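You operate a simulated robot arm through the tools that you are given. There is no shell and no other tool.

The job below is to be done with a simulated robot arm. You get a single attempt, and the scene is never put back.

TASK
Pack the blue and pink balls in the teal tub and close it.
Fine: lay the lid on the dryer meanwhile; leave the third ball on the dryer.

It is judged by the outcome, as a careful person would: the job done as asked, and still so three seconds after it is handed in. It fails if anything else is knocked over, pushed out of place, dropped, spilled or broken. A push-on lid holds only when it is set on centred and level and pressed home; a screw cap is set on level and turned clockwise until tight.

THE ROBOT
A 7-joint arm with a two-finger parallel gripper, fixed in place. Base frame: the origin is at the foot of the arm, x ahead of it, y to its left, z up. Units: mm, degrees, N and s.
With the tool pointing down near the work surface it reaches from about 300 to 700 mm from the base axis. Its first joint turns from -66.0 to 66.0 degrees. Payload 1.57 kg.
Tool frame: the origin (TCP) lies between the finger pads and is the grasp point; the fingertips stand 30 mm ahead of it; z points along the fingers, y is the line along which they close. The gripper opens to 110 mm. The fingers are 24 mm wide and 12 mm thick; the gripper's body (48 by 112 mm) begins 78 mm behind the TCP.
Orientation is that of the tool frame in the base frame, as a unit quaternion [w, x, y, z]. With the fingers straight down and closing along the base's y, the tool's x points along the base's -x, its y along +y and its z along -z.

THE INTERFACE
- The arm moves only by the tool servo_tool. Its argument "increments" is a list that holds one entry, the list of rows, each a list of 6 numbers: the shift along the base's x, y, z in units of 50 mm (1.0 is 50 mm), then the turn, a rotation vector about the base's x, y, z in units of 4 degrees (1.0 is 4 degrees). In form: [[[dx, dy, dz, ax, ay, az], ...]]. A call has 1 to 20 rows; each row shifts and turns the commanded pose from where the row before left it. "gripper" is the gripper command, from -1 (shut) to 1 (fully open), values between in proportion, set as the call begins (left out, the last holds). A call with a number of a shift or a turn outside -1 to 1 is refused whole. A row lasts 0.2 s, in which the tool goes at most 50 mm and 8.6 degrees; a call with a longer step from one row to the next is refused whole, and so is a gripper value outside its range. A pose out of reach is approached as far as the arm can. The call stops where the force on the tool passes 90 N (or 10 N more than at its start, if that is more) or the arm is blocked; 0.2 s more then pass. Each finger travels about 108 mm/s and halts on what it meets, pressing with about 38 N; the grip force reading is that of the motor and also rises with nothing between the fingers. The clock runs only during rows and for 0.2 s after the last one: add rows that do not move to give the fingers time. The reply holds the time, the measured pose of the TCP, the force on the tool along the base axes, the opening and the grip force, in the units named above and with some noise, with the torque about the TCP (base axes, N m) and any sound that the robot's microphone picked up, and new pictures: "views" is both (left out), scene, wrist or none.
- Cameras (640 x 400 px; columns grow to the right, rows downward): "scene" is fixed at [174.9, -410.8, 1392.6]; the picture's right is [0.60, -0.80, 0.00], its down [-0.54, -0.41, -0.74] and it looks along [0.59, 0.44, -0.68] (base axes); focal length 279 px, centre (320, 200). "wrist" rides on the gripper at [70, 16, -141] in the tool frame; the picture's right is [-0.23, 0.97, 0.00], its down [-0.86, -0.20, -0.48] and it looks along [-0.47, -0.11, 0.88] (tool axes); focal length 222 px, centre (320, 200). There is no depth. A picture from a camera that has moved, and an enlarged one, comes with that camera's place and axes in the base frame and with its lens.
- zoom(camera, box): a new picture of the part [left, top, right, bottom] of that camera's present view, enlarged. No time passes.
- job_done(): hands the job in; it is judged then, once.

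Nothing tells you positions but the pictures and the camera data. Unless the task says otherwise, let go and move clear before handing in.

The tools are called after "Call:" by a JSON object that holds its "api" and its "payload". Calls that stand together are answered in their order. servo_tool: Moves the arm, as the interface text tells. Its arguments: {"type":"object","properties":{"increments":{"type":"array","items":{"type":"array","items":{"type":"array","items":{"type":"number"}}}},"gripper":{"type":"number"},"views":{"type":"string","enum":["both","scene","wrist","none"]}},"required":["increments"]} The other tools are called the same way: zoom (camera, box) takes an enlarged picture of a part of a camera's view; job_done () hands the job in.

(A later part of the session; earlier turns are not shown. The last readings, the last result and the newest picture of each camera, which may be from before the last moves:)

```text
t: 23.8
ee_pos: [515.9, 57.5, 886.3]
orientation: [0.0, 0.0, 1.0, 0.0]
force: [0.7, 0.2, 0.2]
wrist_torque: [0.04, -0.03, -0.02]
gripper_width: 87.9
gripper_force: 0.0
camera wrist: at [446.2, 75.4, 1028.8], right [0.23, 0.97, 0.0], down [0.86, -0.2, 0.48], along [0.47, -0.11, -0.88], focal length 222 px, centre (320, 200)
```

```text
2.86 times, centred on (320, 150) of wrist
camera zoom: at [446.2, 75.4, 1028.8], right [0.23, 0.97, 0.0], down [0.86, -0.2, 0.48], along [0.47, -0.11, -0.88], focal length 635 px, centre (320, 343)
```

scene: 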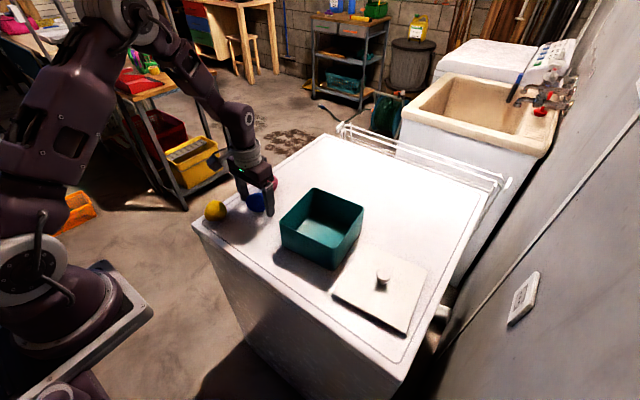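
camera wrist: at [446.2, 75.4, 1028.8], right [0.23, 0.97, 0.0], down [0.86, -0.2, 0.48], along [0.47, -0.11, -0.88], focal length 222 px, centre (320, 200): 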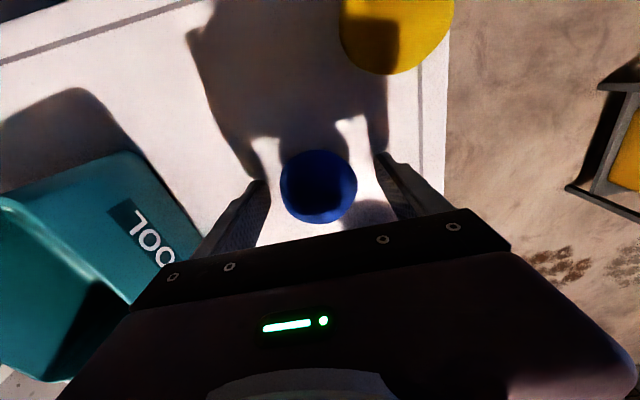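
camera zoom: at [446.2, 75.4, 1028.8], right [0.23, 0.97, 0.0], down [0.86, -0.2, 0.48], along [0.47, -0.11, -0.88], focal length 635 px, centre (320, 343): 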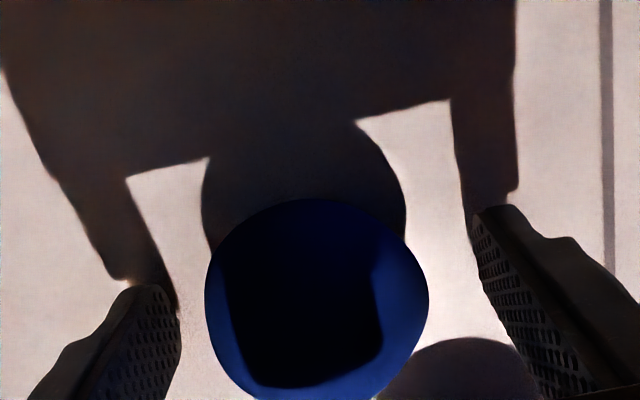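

Aligned, with no contact. I'll close gently on the blue ball, with the command limited to about 51 mm in case it's soft.

Call:
{"api": "servo_tool", "payload": {"increments": [[[0, 0, 0, 0, 0, 0], [0, 0, 0, 0, 0, 0], [0, 0, 0, 0, 0, 0], [0, 0, 0, 0, 0, 0]]], "gripper": -0.07}}

Call:
{"api": "zoom", "payload": {"camera": "scene", "box": [190, 140, 320, 230]}}

```text
t: 24.8
ee_pos: [514.8, 58.6, 886.3]
orientation: [0.001, 0.0, 1.0, 0.0]
force: [-0.5, 0.0, 1.0]
wrist_torque: [-0.01, -0.02, -0.03]
gripper_width: 52.0
gripper_force: 0.8
camera wrist: at [446.1, 75.4, 1029.0], right [0.23, 0.97, 0.0], down [0.86, -0.2, 0.48], along [0.47, -0.11, -0.88], focal length 222 px, centre (320, 200)
```

scene: 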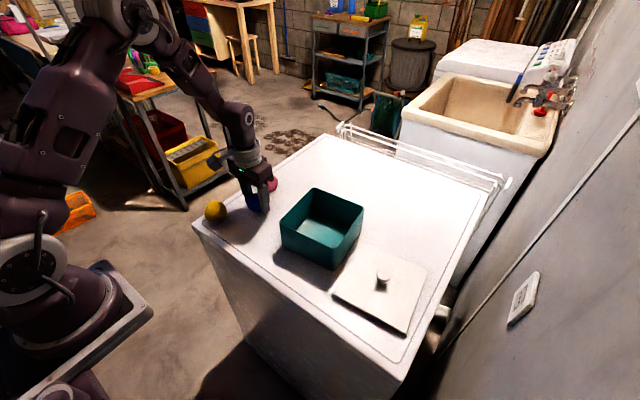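
wrist: 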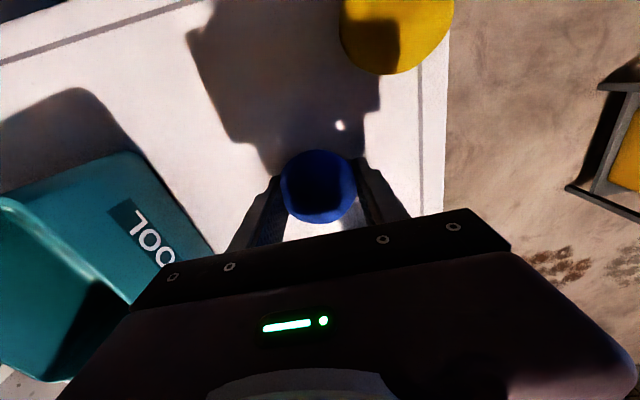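

```text
4.44 times, centred on (255, 185) of scene
camera zoom: at [174.9, -410.8, 1392.6], right [0.6, -0.8, 0.0], down [-0.54, -0.41, -0.74], along [0.59, 0.44, -0.68], focal length 1238 px, centre (609, 267)
```

zoom: 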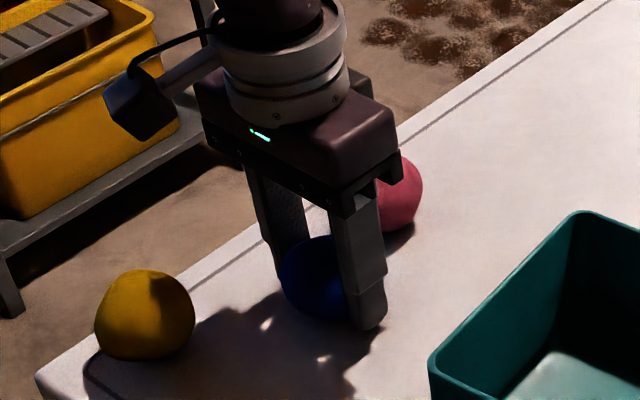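

The grip reads only 0.8 N at 52 mm, which means the fingers reached their commanded opening. I'll tighten in stages.

Call:
{"api": "servo_tool", "payload": {"increments": [[[0, 0, 0, 0, 0, 0], [0, 0, 0, 0, 0, 0]]], "gripper": -0.2, "views": "wrist"}}

```text
t: 25.4
ee_pos: [515.8, 57.4, 886.9]
orientation: [0.0, 0.0, 1.0, 0.001]
force: [-0.8, 1.1, 0.7]
wrist_torque: [0.01, -0.04, -0.01]
gripper_width: 50.0
gripper_force: 38.0
camera wrist: at [446.1, 75.4, 1029.0], right [0.23, 0.97, 0.0], down [0.86, -0.2, 0.48], along [0.47, -0.11, -0.88], focal length 222 px, centre (320, 200)
```

wrist: 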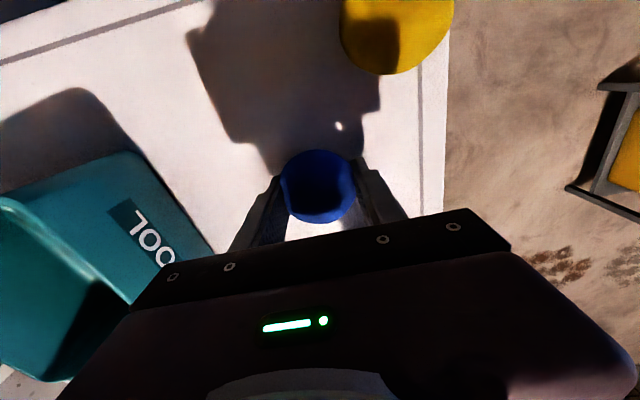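

The blue ball is held at 50 mm with 38 N. I'll lift it and check.

Call:
{"api": "servo_tool", "payload": {"increments": [[[0, 0, 0.1, 0, 0, 0], [0, 0, 0.2, 0, 0, 0], [0, 0, 0.4, 0, 0, 0], [0, 0, 0.6, 0, 0, 0], [0, 0, 0.6, 0, 0, 0], [0, 0, 0.5, 0, 0, 0], [0, 0, 0.2, 0, 0, 0], [0, 0, 0, 0, 0, 0]]], "gripper": -0.3}}

Call:
{"api": "zoom", "payload": {"camera": "scene", "box": [265, 175, 375, 275]}}

```text
t: 27.2
ee_pos: [517.1, 57.3, 1017.1]
orientation: [0.0, 0.001, 1.0, -0.001]
force: [-0.6, -0.6, -0.1]
wrist_torque: [-0.04, 0.01, -0.02]
gripper_width: 49.4
gripper_force: 38.6
camera wrist: at [446.7, 74.3, 1159.8], right [0.23, 0.97, 0.0], down [0.86, -0.2, 0.48], along [0.47, -0.11, -0.88], focal length 222 px, centre (320, 200)
```

scene: 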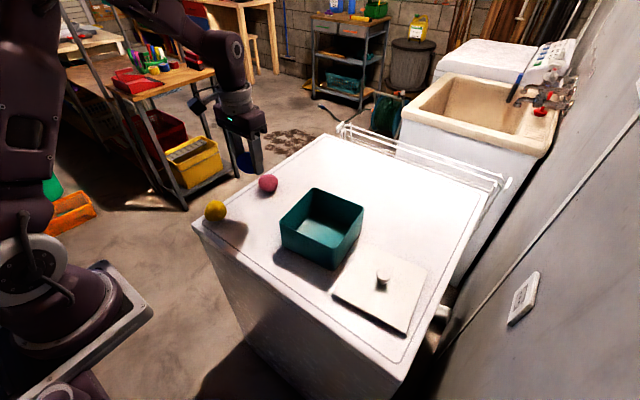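
wrist: 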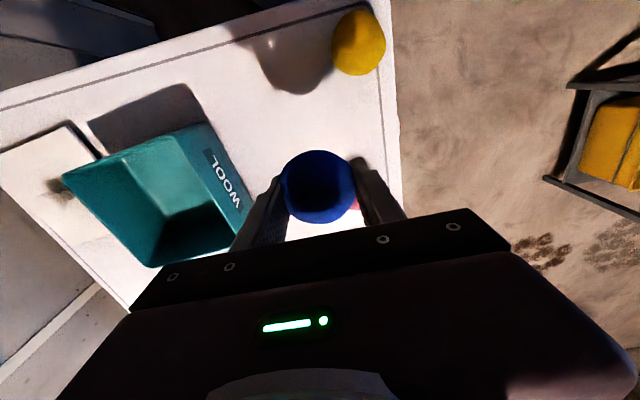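

```text
4.00 times, centred on (320, 225) of scene
camera zoom: at [175.0, -410.8, 1392.6], right [0.6, -0.8, 0.0], down [-0.54, -0.41, -0.74], along [0.59, 0.44, -0.68], focal length 1114 px, centre (320, 100)
```

zoom: 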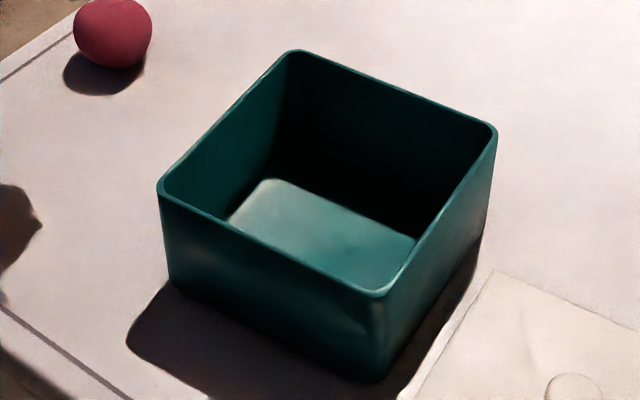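

The ball is securely held, and the open tub is centred near (538.5, -146), about 146 mm across. I'll carry the ball over the near half of the tub, at about (506, -149).

Call:
{"api": "servo_tool", "payload": {"increments": [[[-0.02, -0.25, 0, 0, 0, 0], [-0.02, -0.45, 0, 0, 0, 0], [-0.03, -0.6, 0, 0, 0, 0], [-0.03, -0.7, 0, 0, 0, 0], [-0.03, -0.7, 0, 0, 0, 0], [-0.03, -0.6, 0, 0, 0, 0], [-0.02, -0.45, 0, 0, 0, 0], [-0.02, -0.25, 0, 0, 0, 0], [0, -0.13, 0, 0, 0, 0], [0, 0, 0, 0, 0, 0], [0, 0, 0, 0, 0, 0]]], "gripper": -0.3}}

Call:
{"api": "zoom", "payload": {"camera": "scene", "box": [255, 155, 385, 275]}}

Call:
{"api": "zoom", "payload": {"camera": "wrist", "box": [180, 60, 440, 230]}}

```text
t: 29.6
ee_pos: [505.4, -149.1, 1017.0]
orientation: [0.0, -0.001, 1.0, 0.0]
force: [0.0, 0.8, -0.6]
wrist_torque: [0.07, -0.03, 0.0]
gripper_width: 49.1
gripper_force: 37.7
camera wrist: at [435.7, -131.6, 1159.6], right [0.23, 0.97, 0.0], down [0.86, -0.2, 0.48], along [0.47, -0.11, -0.88], focal length 222 px, centre (320, 200)
```

scene: 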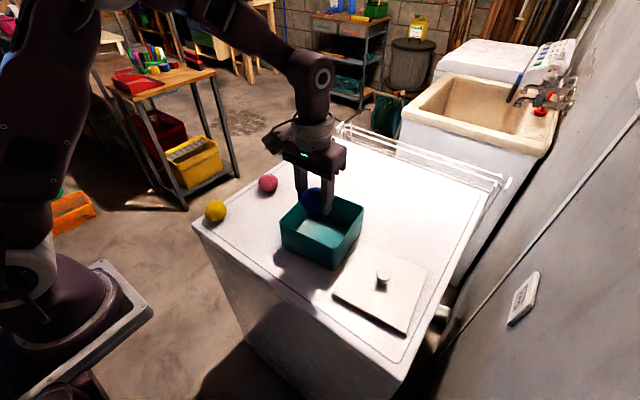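
wrist: 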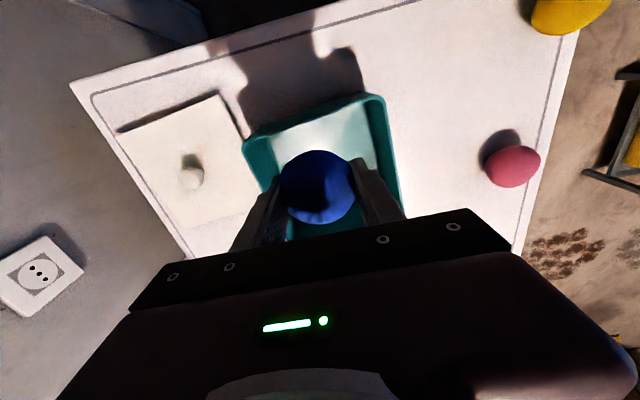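

```text
3.33 times, centred on (320, 215) of scene
camera zoom: at [175.0, -410.8, 1392.6], right [0.6, -0.8, 0.0], down [-0.54, -0.41, -0.74], along [0.59, 0.44, -0.68], focal length 929 px, centre (320, 150)
```

zoom: 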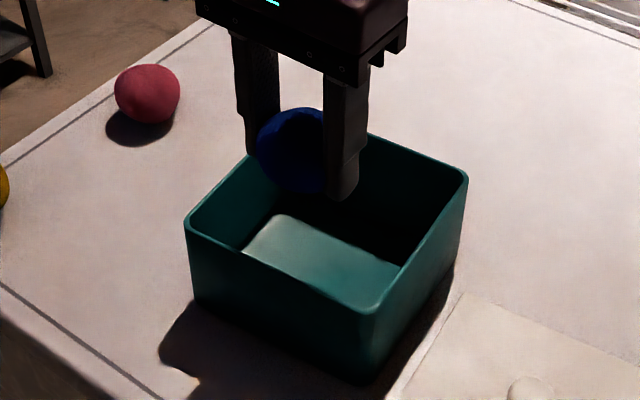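

```text
2.35 times, centred on (310, 145) of wrist
camera zoom: at [435.7, -131.6, 1159.6], right [0.23, 0.97, 0.0], down [0.86, -0.2, 0.48], along [0.47, -0.11, -0.88], focal length 523 px, centre (344, 329)
```

zoom: 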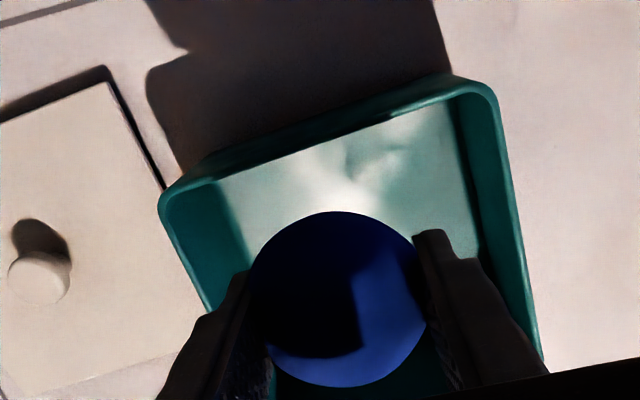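

The ball is over the tub. I'll shift it 5 mm inward from the near wall and lower it to just above the tub floor.

Call:
{"api": "servo_tool", "payload": {"increments": [[[0.1, 0, -0.1, 0, 0, 0], [0, 0, -0.3, 0, 0, 0], [0, 0, -0.4, 0, 0, 0], [0, 0, -0.4, 0, 0, 0], [0, 0, -0.4, 0, 0, 0], [0, 0, -0.4, 0, 0, 0], [0, 0, -0.25, 0, 0, 0], [0, 0, -0.15, 0, 0, 0], [0, 0, 0, 0, 0, 0]]], "gripper": -0.3}}

Call:
{"api": "zoom", "payload": {"camera": "scene", "box": [255, 155, 385, 275]}}

Call:
{"api": "zoom", "payload": {"camera": "wrist", "box": [180, 60, 440, 230]}}

```text
t: 31.6
ee_pos: [509.0, -148.1, 897.9]
orientation: [-0.001, 0.0, 1.0, -0.001]
force: [0.6, 0.1, -0.7]
wrist_torque: [0.02, -0.02, 0.0]
gripper_width: 48.8
gripper_force: 37.5
camera wrist: at [439.9, -131.7, 1039.1], right [0.23, 0.97, 0.0], down [0.86, -0.2, 0.48], along [0.47, -0.11, -0.88], focal length 222 px, centre (320, 200)
```

scene: 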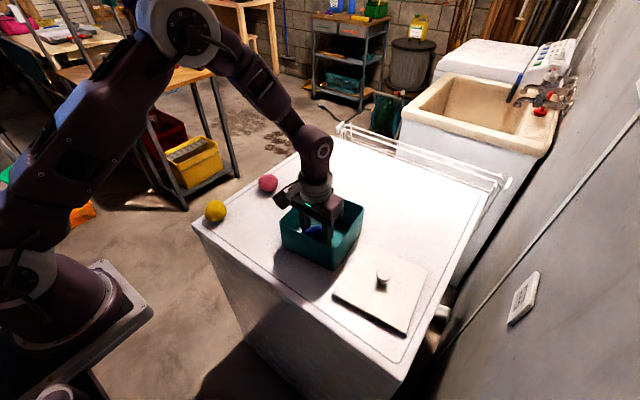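
wrist: 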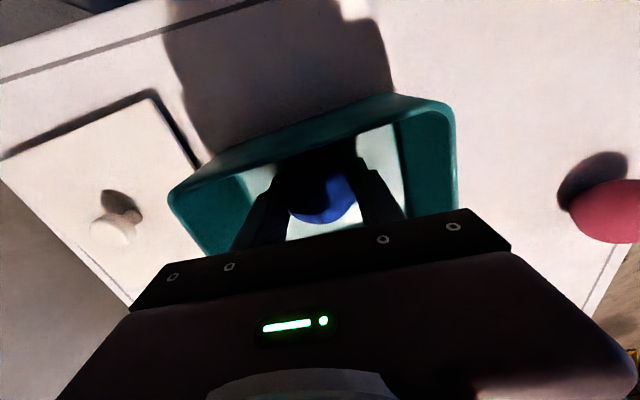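

```text
3.33 times, centred on (320, 215) of scene
camera zoom: at [175.0, -410.8, 1392.6], right [0.6, -0.8, 0.0], down [-0.54, -0.41, -0.74], along [0.59, 0.44, -0.68], focal length 929 px, centre (320, 150)
```

zoom: 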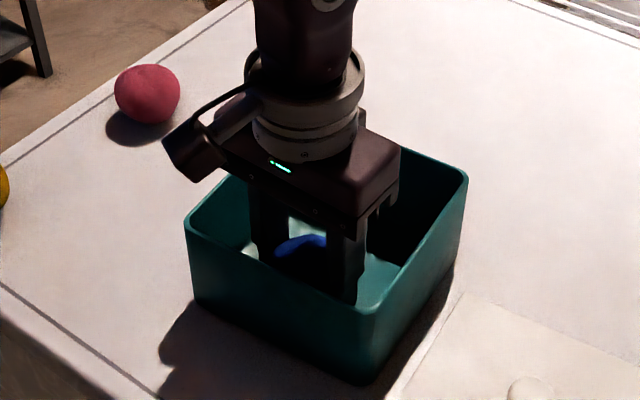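

```text
2.35 times, centred on (310, 145) of wrist
camera zoom: at [439.9, -131.7, 1039.1], right [0.23, 0.97, 0.0], down [0.86, -0.2, 0.48], along [0.47, -0.11, -0.88], focal length 523 px, centre (344, 329)
```

zoom: 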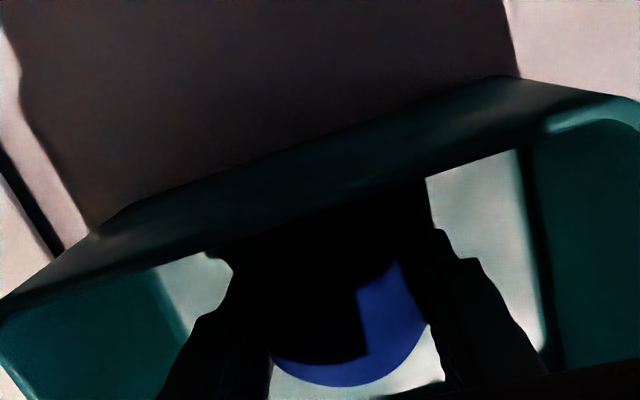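

Call:
{"api": "servo_tool", "payload": {"increments": [[[0, 0, -0.04, 0, 0, 0], [0, 0, -0.04, 0, 0, 0], [0, 0, 0, 0, 0, 0]]], "gripper": -0.3, "views": "none"}}

```text
t: 32.4
ee_pos: [510.5, -150.1, 891.7]
orientation: [0.0, 0.0, 1.0, 0.0]
force: [0.1, 0.0, 4.0]
wrist_torque: [-0.05, 0.04, 0.01]
gripper_width: 48.8
gripper_force: 38.3
```

The ball touches the tub floor with 4 N. I'll open the fingers in two small stages to release it.

Call:
{"api": "servo_tool", "payload": {"increments": [[[0, 0, 0, 0, 0, 0], [0, 0, 0, 0, 0, 0]]], "gripper": 0.0, "views": "none"}}

Call:
{"api": "servo_tool", "payload": {"increments": [[[0, 0, 0, 0, 0, 0], [0, 0, 0, 0, 0, 0]]], "gripper": 0.27, "views": "wrist"}}

```text
t: 33.0
ee_pos: [509.4, -149.6, 891.1]
orientation: [0.001, 0.0, 1.0, 0.001]
force: [-0.5, -0.2, -0.6]
wrist_torque: [0.02, -0.02, -0.02]
gripper_width: 54.9
gripper_force: 0.0
```

```text
t: 33.6
ee_pos: [509.9, -149.2, 892.5]
orientation: [0.0, 0.0, 1.0, 0.0]
force: [0.4, -0.3, -0.1]
wrist_torque: [-0.01, 0.03, -0.01]
gripper_width: 69.9
gripper_force: 0.1
camera wrist: at [440.2, -131.6, 1035.0], right [0.23, 0.97, 0.0], down [0.86, -0.2, 0.48], along [0.47, -0.11, -0.88], focal length 222 px, centre (320, 200)
```

wrist: 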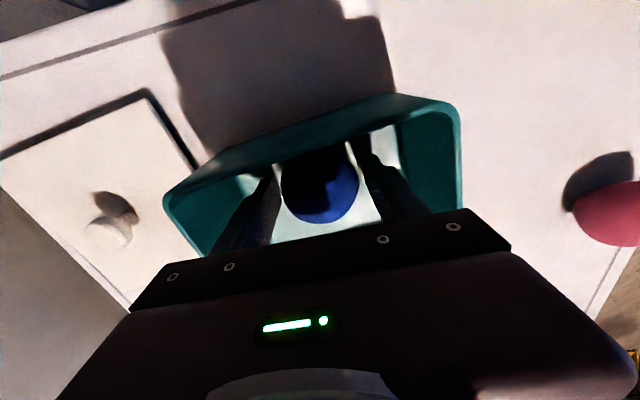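

Blue is released in the tub. I'll rise straight up and move over to the pink ball.

Call:
{"api": "servo_tool", "payload": {"increments": [[[0, 0, 0.2, 0, 0, 0], [0, 0, 0.5, 0, 0, 0], [0, 0, 0.8, 0, 0, 0], [0, 0, 0.8, 0, 0, 0], [0, 0, 0.7, 0, 0, 0], [0.1, 0.3, 0, 0, 0, 0], [0.2, 0.6, 0, 0, 0, 0], [0.24, 0.75, 0, 0, 0, 0], [0.26, 0.8, 0, 0, 0, 0], [0.26, 0.8, 0, 0, 0, 0], [0.24, 0.75, 0, 0, 0, 0], [0.17, 0.5, 0, 0, 0, 0], [0.08, 0.25, 0, 0, 0, 0], [0.02, 0.066, 0, 0, 0, 0], [0, 0, 0, 0, 0, 0], [0, 0, 0, 0, 0, 0]]], "gripper": 0.27}}

Call:
{"api": "zoom", "payload": {"camera": "scene", "box": [185, 155, 385, 275]}}

Call:
{"api": "zoom", "payload": {"camera": "wrist", "box": [220, 60, 420, 220]}}

```text
t: 37.0
ee_pos: [588.5, 92.0, 1042.5]
orientation: [0.0, 0.0, 1.0, -0.001]
force: [0.3, -0.1, 0.3]
wrist_torque: [0.0, -0.02, 0.0]
gripper_width: 69.8
gripper_force: 0.1
camera wrist: at [519.6, 108.9, 1184.9], right [0.23, 0.97, 0.0], down [0.86, -0.2, 0.48], along [0.47, -0.11, -0.88], focal length 222 px, centre (320, 200)
```

scene: 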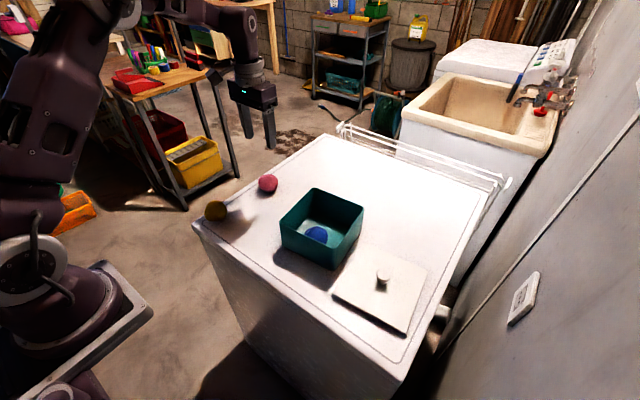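
wrist: 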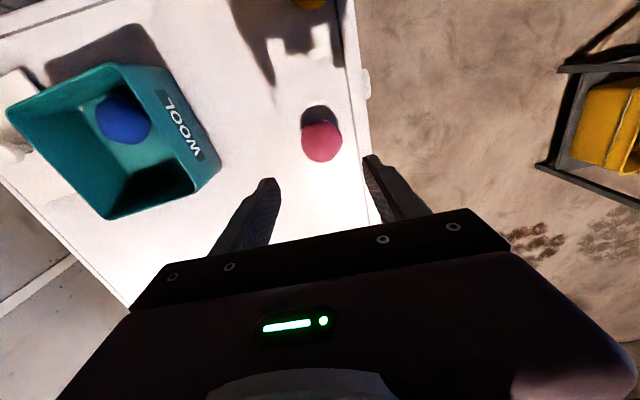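

```text
3.20 times, centred on (285, 215) of scene
camera zoom: at [175.0, -410.8, 1392.6], right [0.6, -0.8, 0.0], down [-0.54, -0.41, -0.74], along [0.59, 0.44, -0.68], focal length 892 px, centre (432, 152)
```

zoom: 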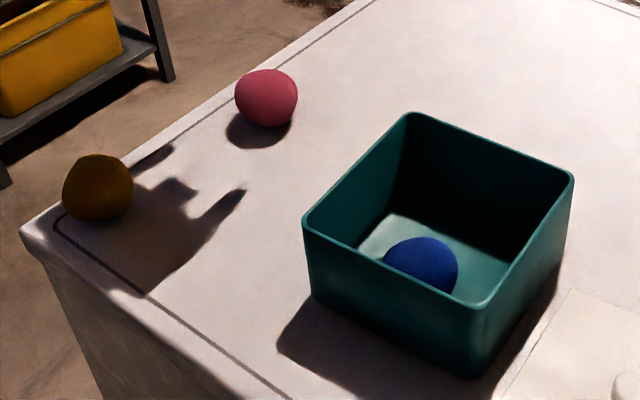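

```text
2.50 times, centred on (320, 140) of wrist
camera zoom: at [519.6, 108.9, 1184.9], right [0.23, 0.97, 0.0], down [0.86, -0.2, 0.48], along [0.47, -0.11, -0.88], focal length 555 px, centre (320, 350)
```

zoom: 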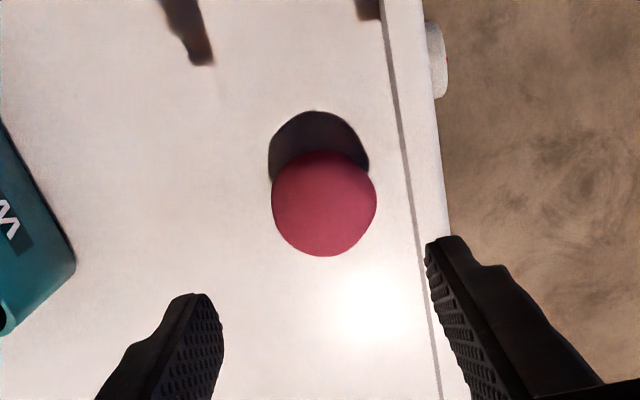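

The blue ball sits where I placed it in the tub. Pink is at about (594, 93), so I'll open wider and descend around it.

Call:
{"api": "servo_tool", "payload": {"increments": [[[0.08, 0.02, -0.1, 0, 0, 0], [0, 0, -0.4, 0, 0, 0], [0, 0, -0.6, 0, 0, 0], [0, 0, -0.6, 0, 0, 0], [0, 0, -0.5, 0, 0, 0], [0, 0, -0.2, 0, 0, 0], [0, 0, -0.04, 0, 0, 0], [0, 0, 0, 0, 0, 0]]], "gripper": 0.6}}

Call:
{"api": "zoom", "payload": {"camera": "wrist", "box": [220, 80, 420, 220]}}

Call:
{"api": "zoom", "payload": {"camera": "scene", "box": [190, 130, 320, 230]}}

```text
t: 38.8
ee_pos: [593.9, 93.5, 919.4]
orientation: [0.0, -0.001, 1.0, 0.001]
force: [-0.1, 0.1, 0.4]
wrist_torque: [-0.02, -0.01, 0.04]
gripper_width: 88.2
gripper_force: 0.0
camera wrist: at [523.2, 110.3, 1061.9], right [0.23, 0.97, 0.0], down [0.86, -0.2, 0.48], along [0.47, -0.11, -0.88], focal length 222 px, centre (320, 200)
```

scene: 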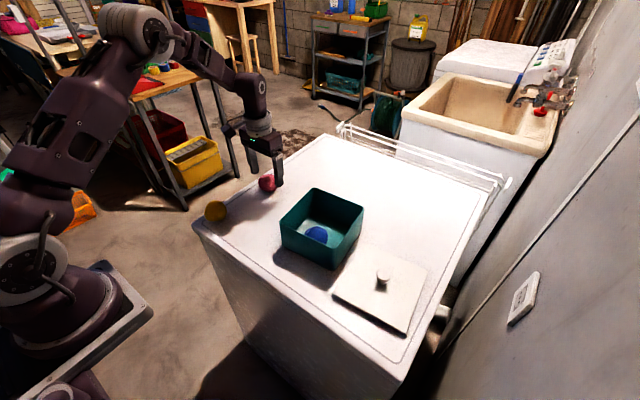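
wrist: 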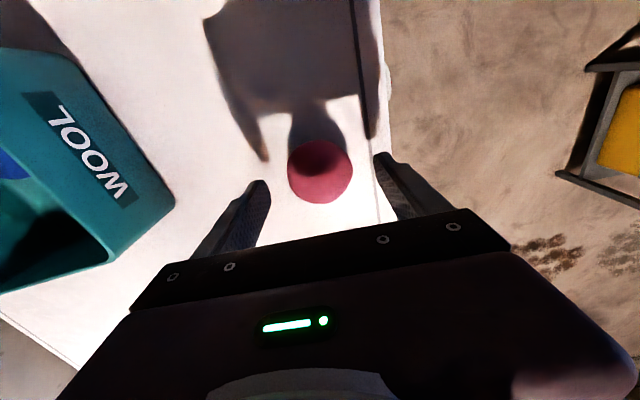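

```text
2.86 times, centred on (320, 150) of wrist
camera zoom: at [523.2, 110.3, 1061.9], right [0.23, 0.97, 0.0], down [0.86, -0.2, 0.48], along [0.47, -0.11, -0.88], focal length 635 px, centre (320, 343)
```

zoom: 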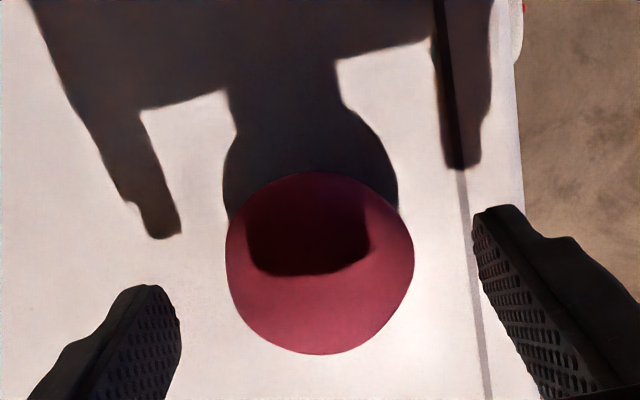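

```text
4.00 times, centred on (255, 180) of scene
camera zoom: at [175.0, -410.8, 1392.6], right [0.6, -0.8, 0.0], down [-0.54, -0.41, -0.74], along [0.59, 0.44, -0.68], focal length 1114 px, centre (580, 280)
```

zoom: 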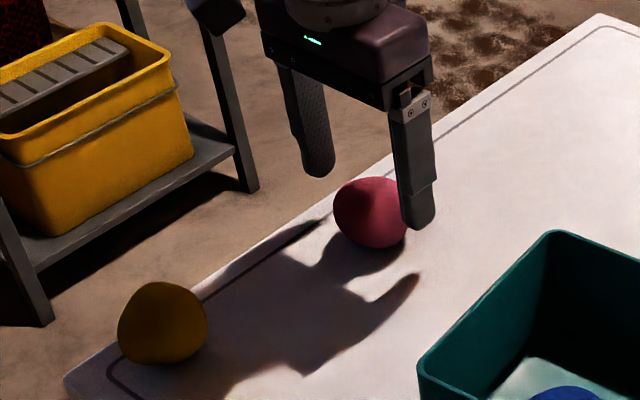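

Pink is centred. I'll finish the descent and close in stages.

Call:
{"api": "servo_tool", "payload": {"increments": [[[0.02, 0, -0.2, 0, 0, 0], [0, 0, -0.2, 0, 0, 0], [0, 0, -0.18, 0, 0, 0], [0, 0, -0.1, 0, 0, 0], [0, 0, 0, 0, 0, 0]]], "gripper": 0.6, "views": "wrist"}}

```text
t: 40.0
ee_pos: [593.7, 92.9, 886.9]
orientation: [0.0, -0.001, 1.0, -0.001]
force: [0.3, 0.9, 0.8]
wrist_torque: [0.01, 0.01, 0.03]
gripper_width: 88.0
gripper_force: 0.1
camera wrist: at [524.2, 110.7, 1029.2], right [0.23, 0.97, 0.0], down [0.86, -0.2, 0.48], along [0.47, -0.11, -0.88], focal length 222 px, centre (320, 200)
```

wrist: 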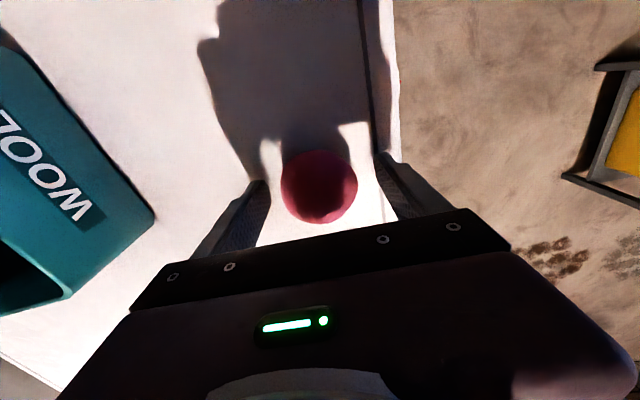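

Call:
{"api": "servo_tool", "payload": {"increments": [[[0, 0, 0, 0, 0, 0], [0, 0, 0, 0, 0, 0], [0, 0, 0, 0, 0, 0], [0, 0, 0, 0, 0, 0]]], "gripper": -0.05, "views": "none"}}

Call:
{"api": "servo_tool", "payload": {"increments": [[[0, 0, 0, 0, 0, 0], [0, 0, 0, 0, 0, 0], [0, 0, 0, 0, 0, 0]]], "gripper": -0.3}}

```text
t: 41.0
ee_pos: [593.1, 93.0, 887.6]
orientation: [0.001, 0.0, 1.0, -0.001]
force: [-0.4, -0.9, 0.1]
wrist_torque: [0.0, -0.03, 0.01]
gripper_width: 53.5
gripper_force: 4.9
```

```text
t: 41.8
ee_pos: [593.3, 92.4, 887.2]
orientation: [0.0, 0.0, 1.0, 0.0]
force: [-0.2, -0.2, 0.8]
wrist_torque: [-0.03, -0.03, 0.02]
gripper_width: 51.7
gripper_force: 38.1
camera wrist: at [524.1, 110.7, 1029.4], right [0.23, 0.97, 0.0], down [0.86, -0.2, 0.48], along [0.47, -0.11, -0.88], focal length 222 px, centre (320, 200)
```

scene: 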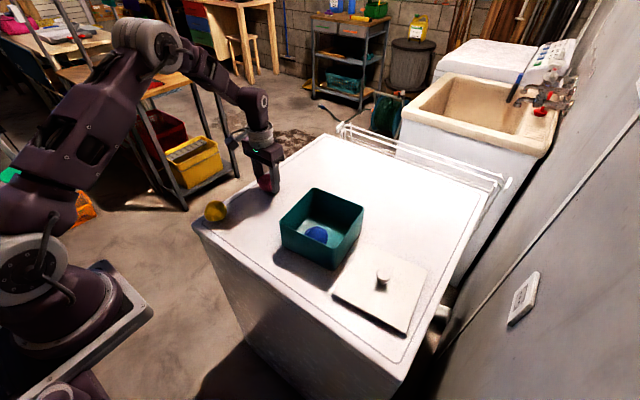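
wrist: 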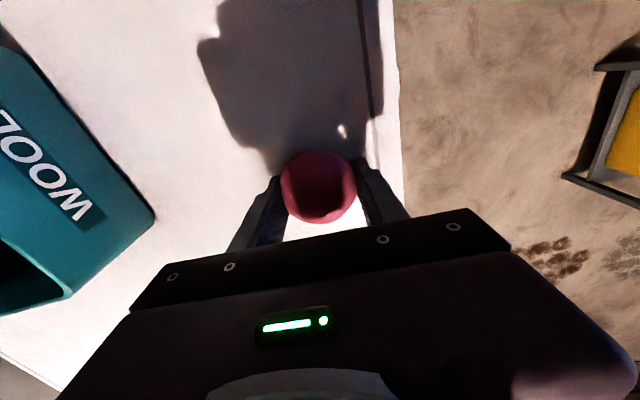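

Pink is held at 51.7 mm with 38 N. I'll lift it and carry it over the far half of the tub, at about (573, -143).

Call:
{"api": "servo_tool", "payload": {"increments": [[[0, 0, 0.1, 0, 0, 0], [0, 0, 0.2, 0, 0, 0], [0, 0, 0.4, 0, 0, 0], [0, 0, 0.6, 0, 0, 0], [0, 0, 0.6, 0, 0, 0], [0, 0, 0.5, 0, 0, 0], [0, 0, 0.2, 0, 0, 0], [-0.02, -0.3, 0, 0, 0, 0], [-0.05, -0.5, 0, 0, 0, 0], [-0.06, -0.65, 0, 0, 0, 0], [-0.07, -0.75, 0, 0, 0, 0], [-0.07, -0.75, 0, 0, 0, 0], [-0.06, -0.65, 0, 0, 0, 0], [-0.05, -0.6, 0, 0, 0, 0], [-0.04, -0.35, 0, 0, 0, 0], [-0.02, -0.17, 0, 0, 0, 0], [0, 0, 0, 0, 0, 0], [0, 0, 0, 0, 0, 0]]], "gripper": -0.3}}

Call:
{"api": "zoom", "payload": {"camera": "wrist", "box": [180, 60, 440, 230]}}

Call:
{"api": "zoom", "payload": {"camera": "scene", "box": [255, 145, 385, 275]}}

```text
t: 45.6
ee_pos: [570.1, -144.0, 1016.6]
orientation: [0.0, -0.001, 1.0, 0.0]
force: [0.0, -0.6, -0.4]
wrist_torque: [0.0, 0.03, 0.0]
gripper_width: 48.9
gripper_force: 38.0
camera wrist: at [501.7, -125.9, 1159.3], right [0.23, 0.97, 0.0], down [0.86, -0.2, 0.48], along [0.47, -0.11, -0.88], focal length 222 px, centre (320, 200)
```

scene: 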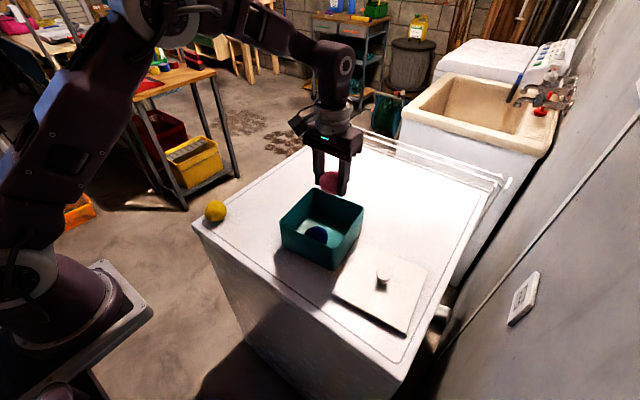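
wrist: 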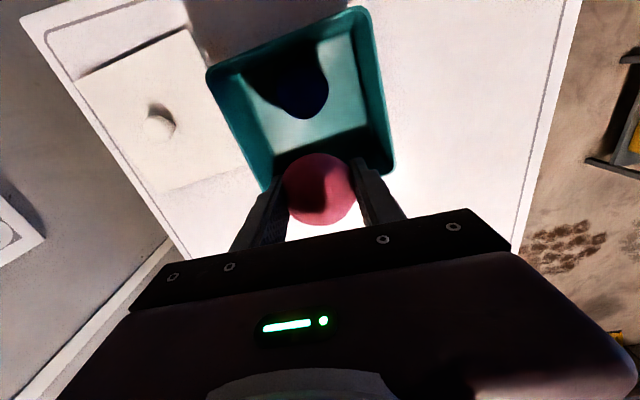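

```text
2.35 times, centred on (310, 145) of wrist
camera zoom: at [501.7, -125.9, 1159.3], right [0.23, 0.97, 0.0], down [0.86, -0.2, 0.48], along [0.47, -0.11, -0.88], focal length 523 px, centre (344, 329)
```

zoom: 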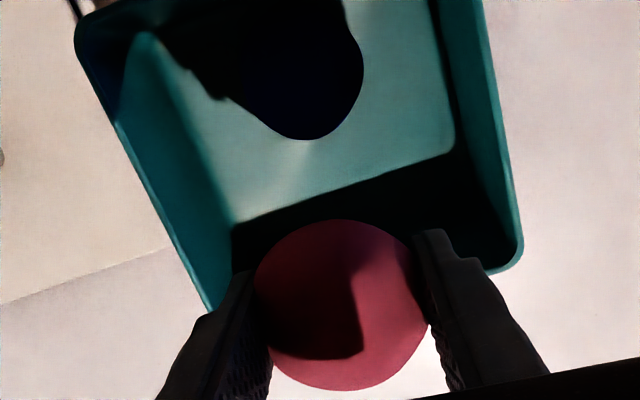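

```text
3.08 times, centred on (320, 210) of scene
camera zoom: at [175.0, -410.8, 1392.6], right [0.6, -0.8, 0.0], down [-0.54, -0.41, -0.74], along [0.59, 0.44, -0.68], focal length 857 px, centre (320, 169)
```

zoom: 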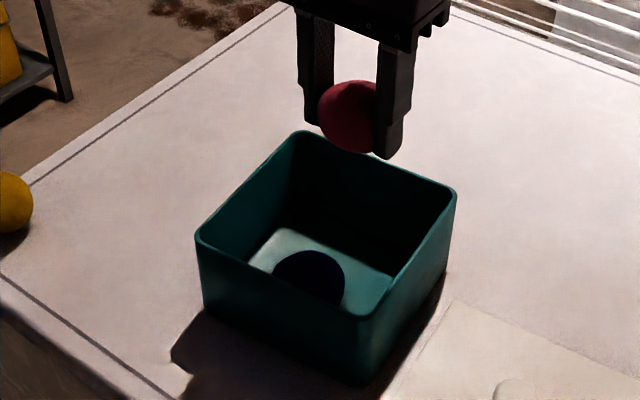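

The ball is slightly close to the far wall, so I'll shift to about (567, -128). That gives clearance from both the walls and the blue ball, and then I'll lower it.

Call:
{"api": "servo_tool", "payload": {"increments": [[[-0.06, 0.15, 0, 0, 0, 0], [-0.058, 0.15, 0, 0, 0, 0], [0, 0, -0.2, 0, 0, 0], [0, 0, -0.3, 0, 0, 0], [0, 0, -0.3, 0, 0, 0], [0, 0, -0.3, 0, 0, 0], [0, 0, -0.2, 0, 0, 0], [0, 0, 0, 0, 0, 0], [0, 0, 0, 0, 0, 0]]], "gripper": -0.3}}

Call:
{"api": "zoom", "payload": {"camera": "wrist", "box": [180, 60, 440, 230]}}

Call:
{"api": "zoom", "payload": {"camera": "scene", "box": [255, 145, 385, 275]}}

```text
t: 47.6
ee_pos: [566.4, -127.0, 950.6]
orientation: [0.001, -0.001, 1.0, 0.0]
force: [-0.1, 0.3, 0.2]
wrist_torque: [-0.02, 0.0, 0.02]
gripper_width: 48.9
gripper_force: 38.4
camera wrist: at [496.3, -110.2, 1093.3], right [0.23, 0.97, 0.0], down [0.86, -0.2, 0.48], along [0.47, -0.11, -0.88], focal length 222 px, centre (320, 200)
```

scene: 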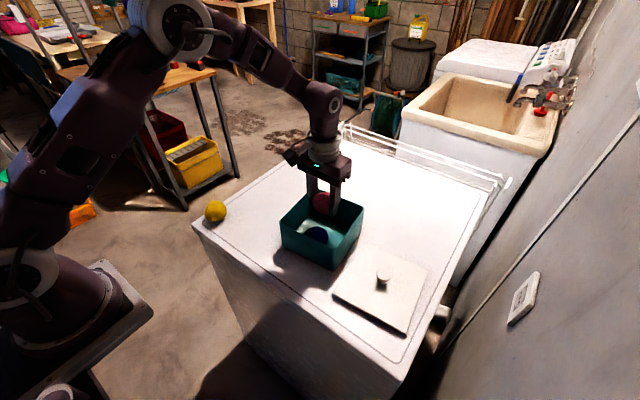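
wrist: 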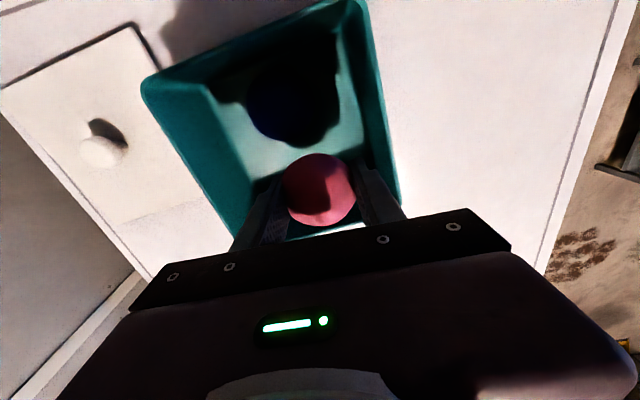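

```text
2.35 times, centred on (310, 145) of wrist
camera zoom: at [496.3, -110.2, 1093.3], right [0.23, 0.97, 0.0], down [0.86, -0.2, 0.48], along [0.47, -0.11, -0.88], focal length 523 px, centre (344, 329)
```

zoom: 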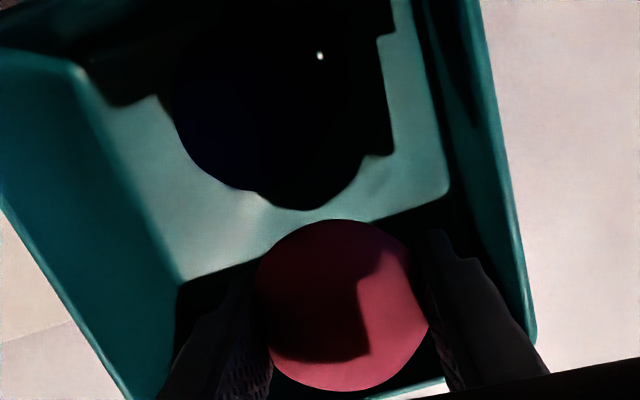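

```text
3.08 times, centred on (320, 210) of scene
camera zoom: at [175.0, -410.8, 1392.6], right [0.6, -0.8, 0.0], down [-0.54, -0.41, -0.74], along [0.59, 0.44, -0.68], focal length 857 px, centre (320, 169)
```

zoom: 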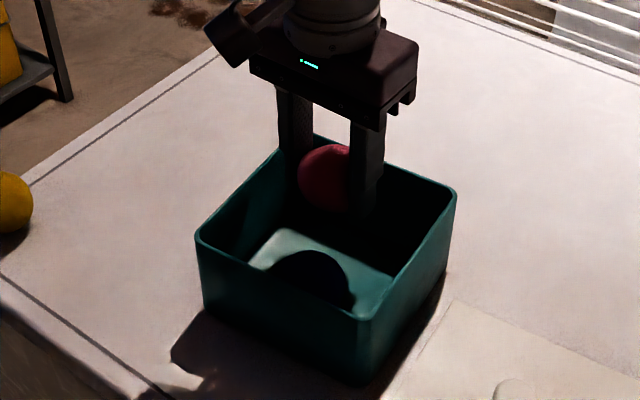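

Clearance looks fine inside the tub. I'll continue down.

Call:
{"api": "servo_tool", "payload": {"increments": [[[0, 0, -0.25, 0, 0, 0], [0, 0, -0.3, 0, 0, 0], [0, 0, -0.3, 0, 0, 0], [0, 0, -0.17, 0, 0, 0], [0, 0, -0.08, 0, 0, 0], [0, 0, 0, 0, 0, 0]]], "gripper": -0.3}}

Call:
{"api": "zoom", "payload": {"camera": "wrist", "box": [180, 60, 440, 230]}}

```text
t: 49.0
ee_pos: [566.1, -127.5, 896.0]
orientation: [-0.001, 0.0, 1.0, -0.001]
force: [-0.1, 0.1, -0.9]
wrist_torque: [0.0, 0.04, 0.0]
gripper_width: 49.1
gripper_force: 38.5
camera wrist: at [496.2, -110.5, 1038.2], right [0.23, 0.97, 0.0], down [0.86, -0.2, 0.48], along [0.47, -0.11, -0.88], focal length 222 px, centre (320, 200)
```

scene: 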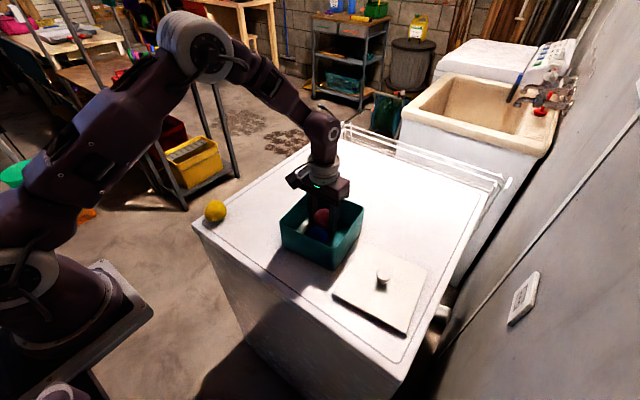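
wrist: 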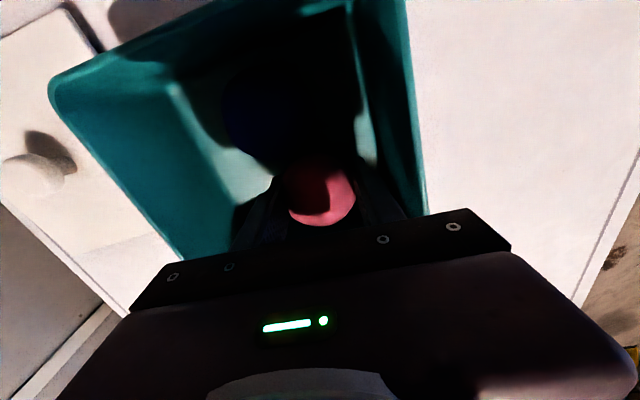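

```text
2.35 times, centred on (310, 145) of wrist
camera zoom: at [496.2, -110.5, 1038.2], right [0.23, 0.97, 0.0], down [0.86, -0.2, 0.48], along [0.47, -0.11, -0.88], focal length 523 px, centre (344, 329)
```

zoom: 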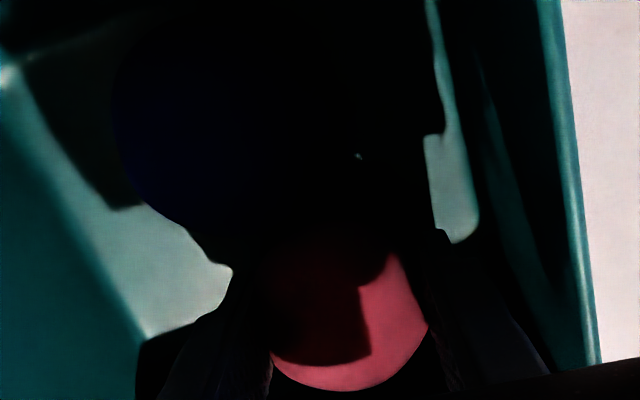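

Call:
{"api": "servo_tool", "payload": {"increments": [[[0, 0, -0.04, 0, 0, 0], [0, 0, -0.04, 0, 0, 0], [0, 0, 0, 0, 0, 0]]], "gripper": -0.3, "views": "none"}}

```text
t: 49.8
ee_pos: [567.2, -127.7, 893.0]
orientation: [0.002, 0.001, 1.0, -0.001]
force: [-4.9, 1.0, 33.0]
wrist_torque: [-0.4, 0.36, -0.12]
gripper_width: 49.3
gripper_force: 37.7
```

The ball is pressing the tub floor with 33 N, so I'll ease up 1.5 mm before releasing.

Call:
{"api": "servo_tool", "payload": {"increments": [[[0, 0, 0.035, 0, 0, 0], [0, 0, 0, 0, 0, 0]]], "gripper": -0.3, "views": "none"}}

```text
t: 50.4
ee_pos: [566.3, -128.3, 893.4]
orientation: [0.001, 0.0, 1.0, 0.0]
force: [4.5, -2.3, 9.4]
wrist_torque: [-0.19, -0.11, 0.07]
gripper_width: 49.0
gripper_force: 37.7
```

Call:
{"api": "servo_tool", "payload": {"increments": [[[0, 0, 0.015, 0, 0, 0], [0, 0, 0, 0, 0, 0]]], "gripper": -0.3, "views": "none"}}

Call:
{"api": "servo_tool", "payload": {"increments": [[[0, 0, 0, 0, 0, 0], [0, 0, 0, 0, 0, 0]]], "gripper": 0.0, "views": "none"}}

Call:
{"api": "servo_tool", "payload": {"increments": [[[0, 0, 0, 0, 0, 0], [0, 0, 0, 0, 0, 0]]], "gripper": 0.15, "views": "wrist"}}

```text
t: 51.0
ee_pos: [565.1, -127.1, 894.6]
orientation: [-0.001, 0.0, 1.0, 0.0]
force: [0.4, 0.1, 1.0]
wrist_torque: [-0.01, -0.01, 0.01]
gripper_width: 48.8
gripper_force: 38.5
```

```text
t: 51.6
ee_pos: [565.8, -127.3, 894.0]
orientation: [0.0, 0.001, 1.0, 0.0]
force: [-0.2, 0.8, -0.3]
wrist_torque: [-0.01, 0.0, -0.03]
gripper_width: 55.1
gripper_force: 0.1
```

```text
t: 52.2
ee_pos: [565.0, -127.5, 893.5]
orientation: [0.0, 0.001, 1.0, 0.0]
force: [-0.4, -0.1, 0.6]
wrist_torque: [-0.01, 0.01, 0.0]
gripper_width: 63.3
gripper_force: 0.1
camera wrist: at [496.3, -109.9, 1037.0], right [0.23, 0.97, 0.0], down [0.86, -0.2, 0.48], along [0.47, -0.11, -0.88], focal length 222 px, centre (320, 200)
```

wrist: 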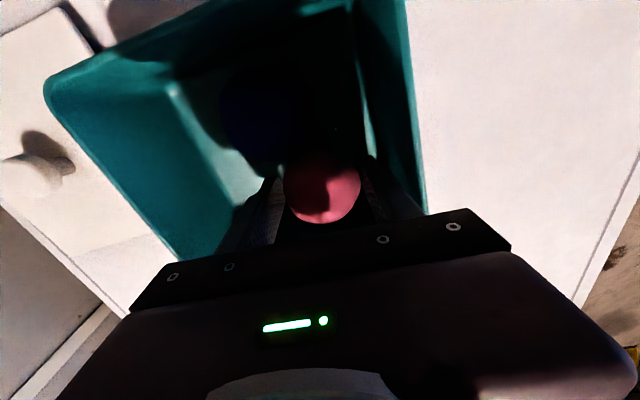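

Pink is released. I'll rise straight up and check inside the tub.

Call:
{"api": "servo_tool", "payload": {"increments": [[[0, 0, 0.15, 0, 0, 0], [0, 0, 0.35, 0, 0, 0], [0, 0, 0.7, 0, 0, 0], [0, 0, 0.8, 0, 0, 0], [0, 0, 0.7, 0, 0, 0], [0, 0, 0.3, 0, 0, 0], [-0.1, -0.35, 0, 0, 0, 0], [-0.17, -0.6, 0, 0, 0, 0], [-0.2, -0.7, 0, 0, 0, 0], [-0.2, -0.7, 0, 0, 0, 0], [-0.2, -0.7, 0, 0, 0, 0], [-0.17, -0.55, 0, 0, 0, 0], [-0.08, -0.26, 0, 0, 0, 0], [-0.022, -0.086, 0, 0, 0, 0], [0, 0, 0, 0, 0, 0], [0, 0, 0, 0, 0, 0]]], "gripper": 0.1}}

Call:
{"api": "zoom", "payload": {"camera": "scene", "box": [255, 165, 385, 285]}}

Call:
{"api": "zoom", "payload": {"camera": "wrist", "box": [190, 50, 450, 220]}}

Call:
{"api": "zoom", "payload": {"camera": "scene", "box": [325, 240, 445, 340]}}

```text
t: 55.6
ee_pos: [508.6, -325.9, 1044.7]
orientation: [-0.001, 0.001, 1.0, 0.0]
force: [0.1, -0.3, 0.4]
wrist_torque: [-0.02, 0.02, -0.02]
gripper_width: 60.5
gripper_force: 0.0
camera wrist: at [438.4, -307.3, 1187.6], right [0.23, 0.97, 0.0], down [0.86, -0.2, 0.48], along [0.47, -0.11, -0.88], focal length 222 px, centre (320, 200)
```

scene: 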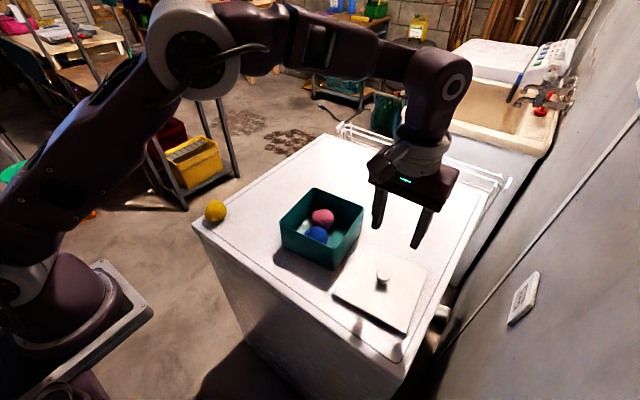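
wrist: 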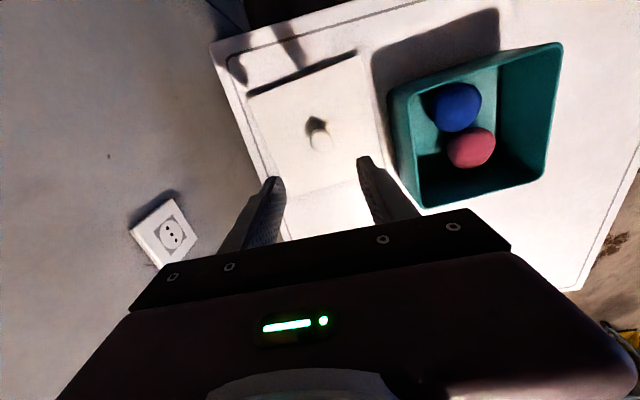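

```text
3.33 times, centred on (320, 225) of scene
camera zoom: at [174.9, -410.8, 1392.6], right [0.6, -0.8, 0.0], down [-0.54, -0.41, -0.74], along [0.59, 0.44, -0.68], focal length 929 px, centre (320, 117)
```

zoom: 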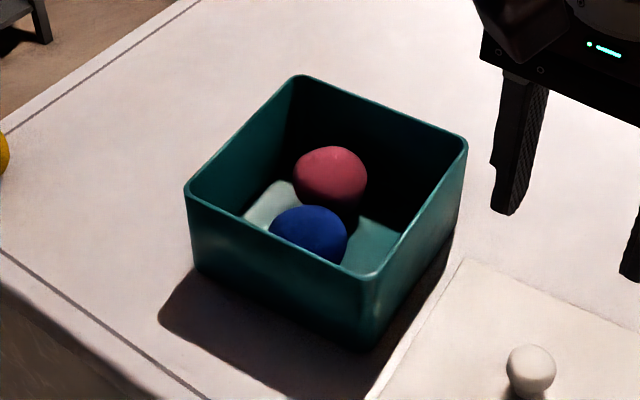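

```text
2.35 times, centred on (320, 135) of wrist
camera zoom: at [438.4, -307.3, 1187.6], right [0.23, 0.97, 0.0], down [0.86, -0.2, 0.48], along [0.47, -0.11, -0.88], focal length 523 px, centre (320, 353)
```

zoom: 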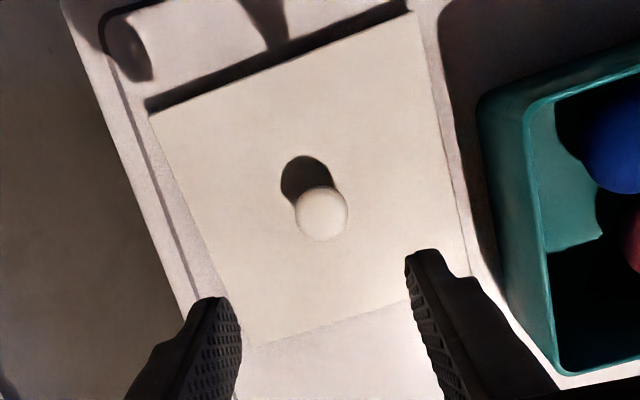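

```text
4.00 times, centred on (385, 290) of scene
camera zoom: at [174.9, -410.8, 1392.6], right [0.6, -0.8, 0.0], down [-0.54, -0.41, -0.74], along [0.59, 0.44, -0.68], focal length 1114 px, centre (60, -160)
```

zoom: 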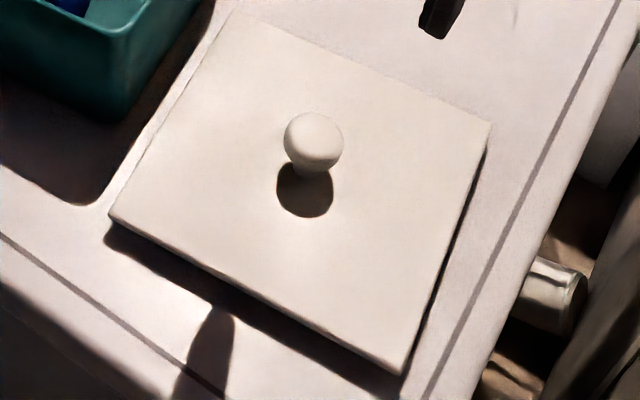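

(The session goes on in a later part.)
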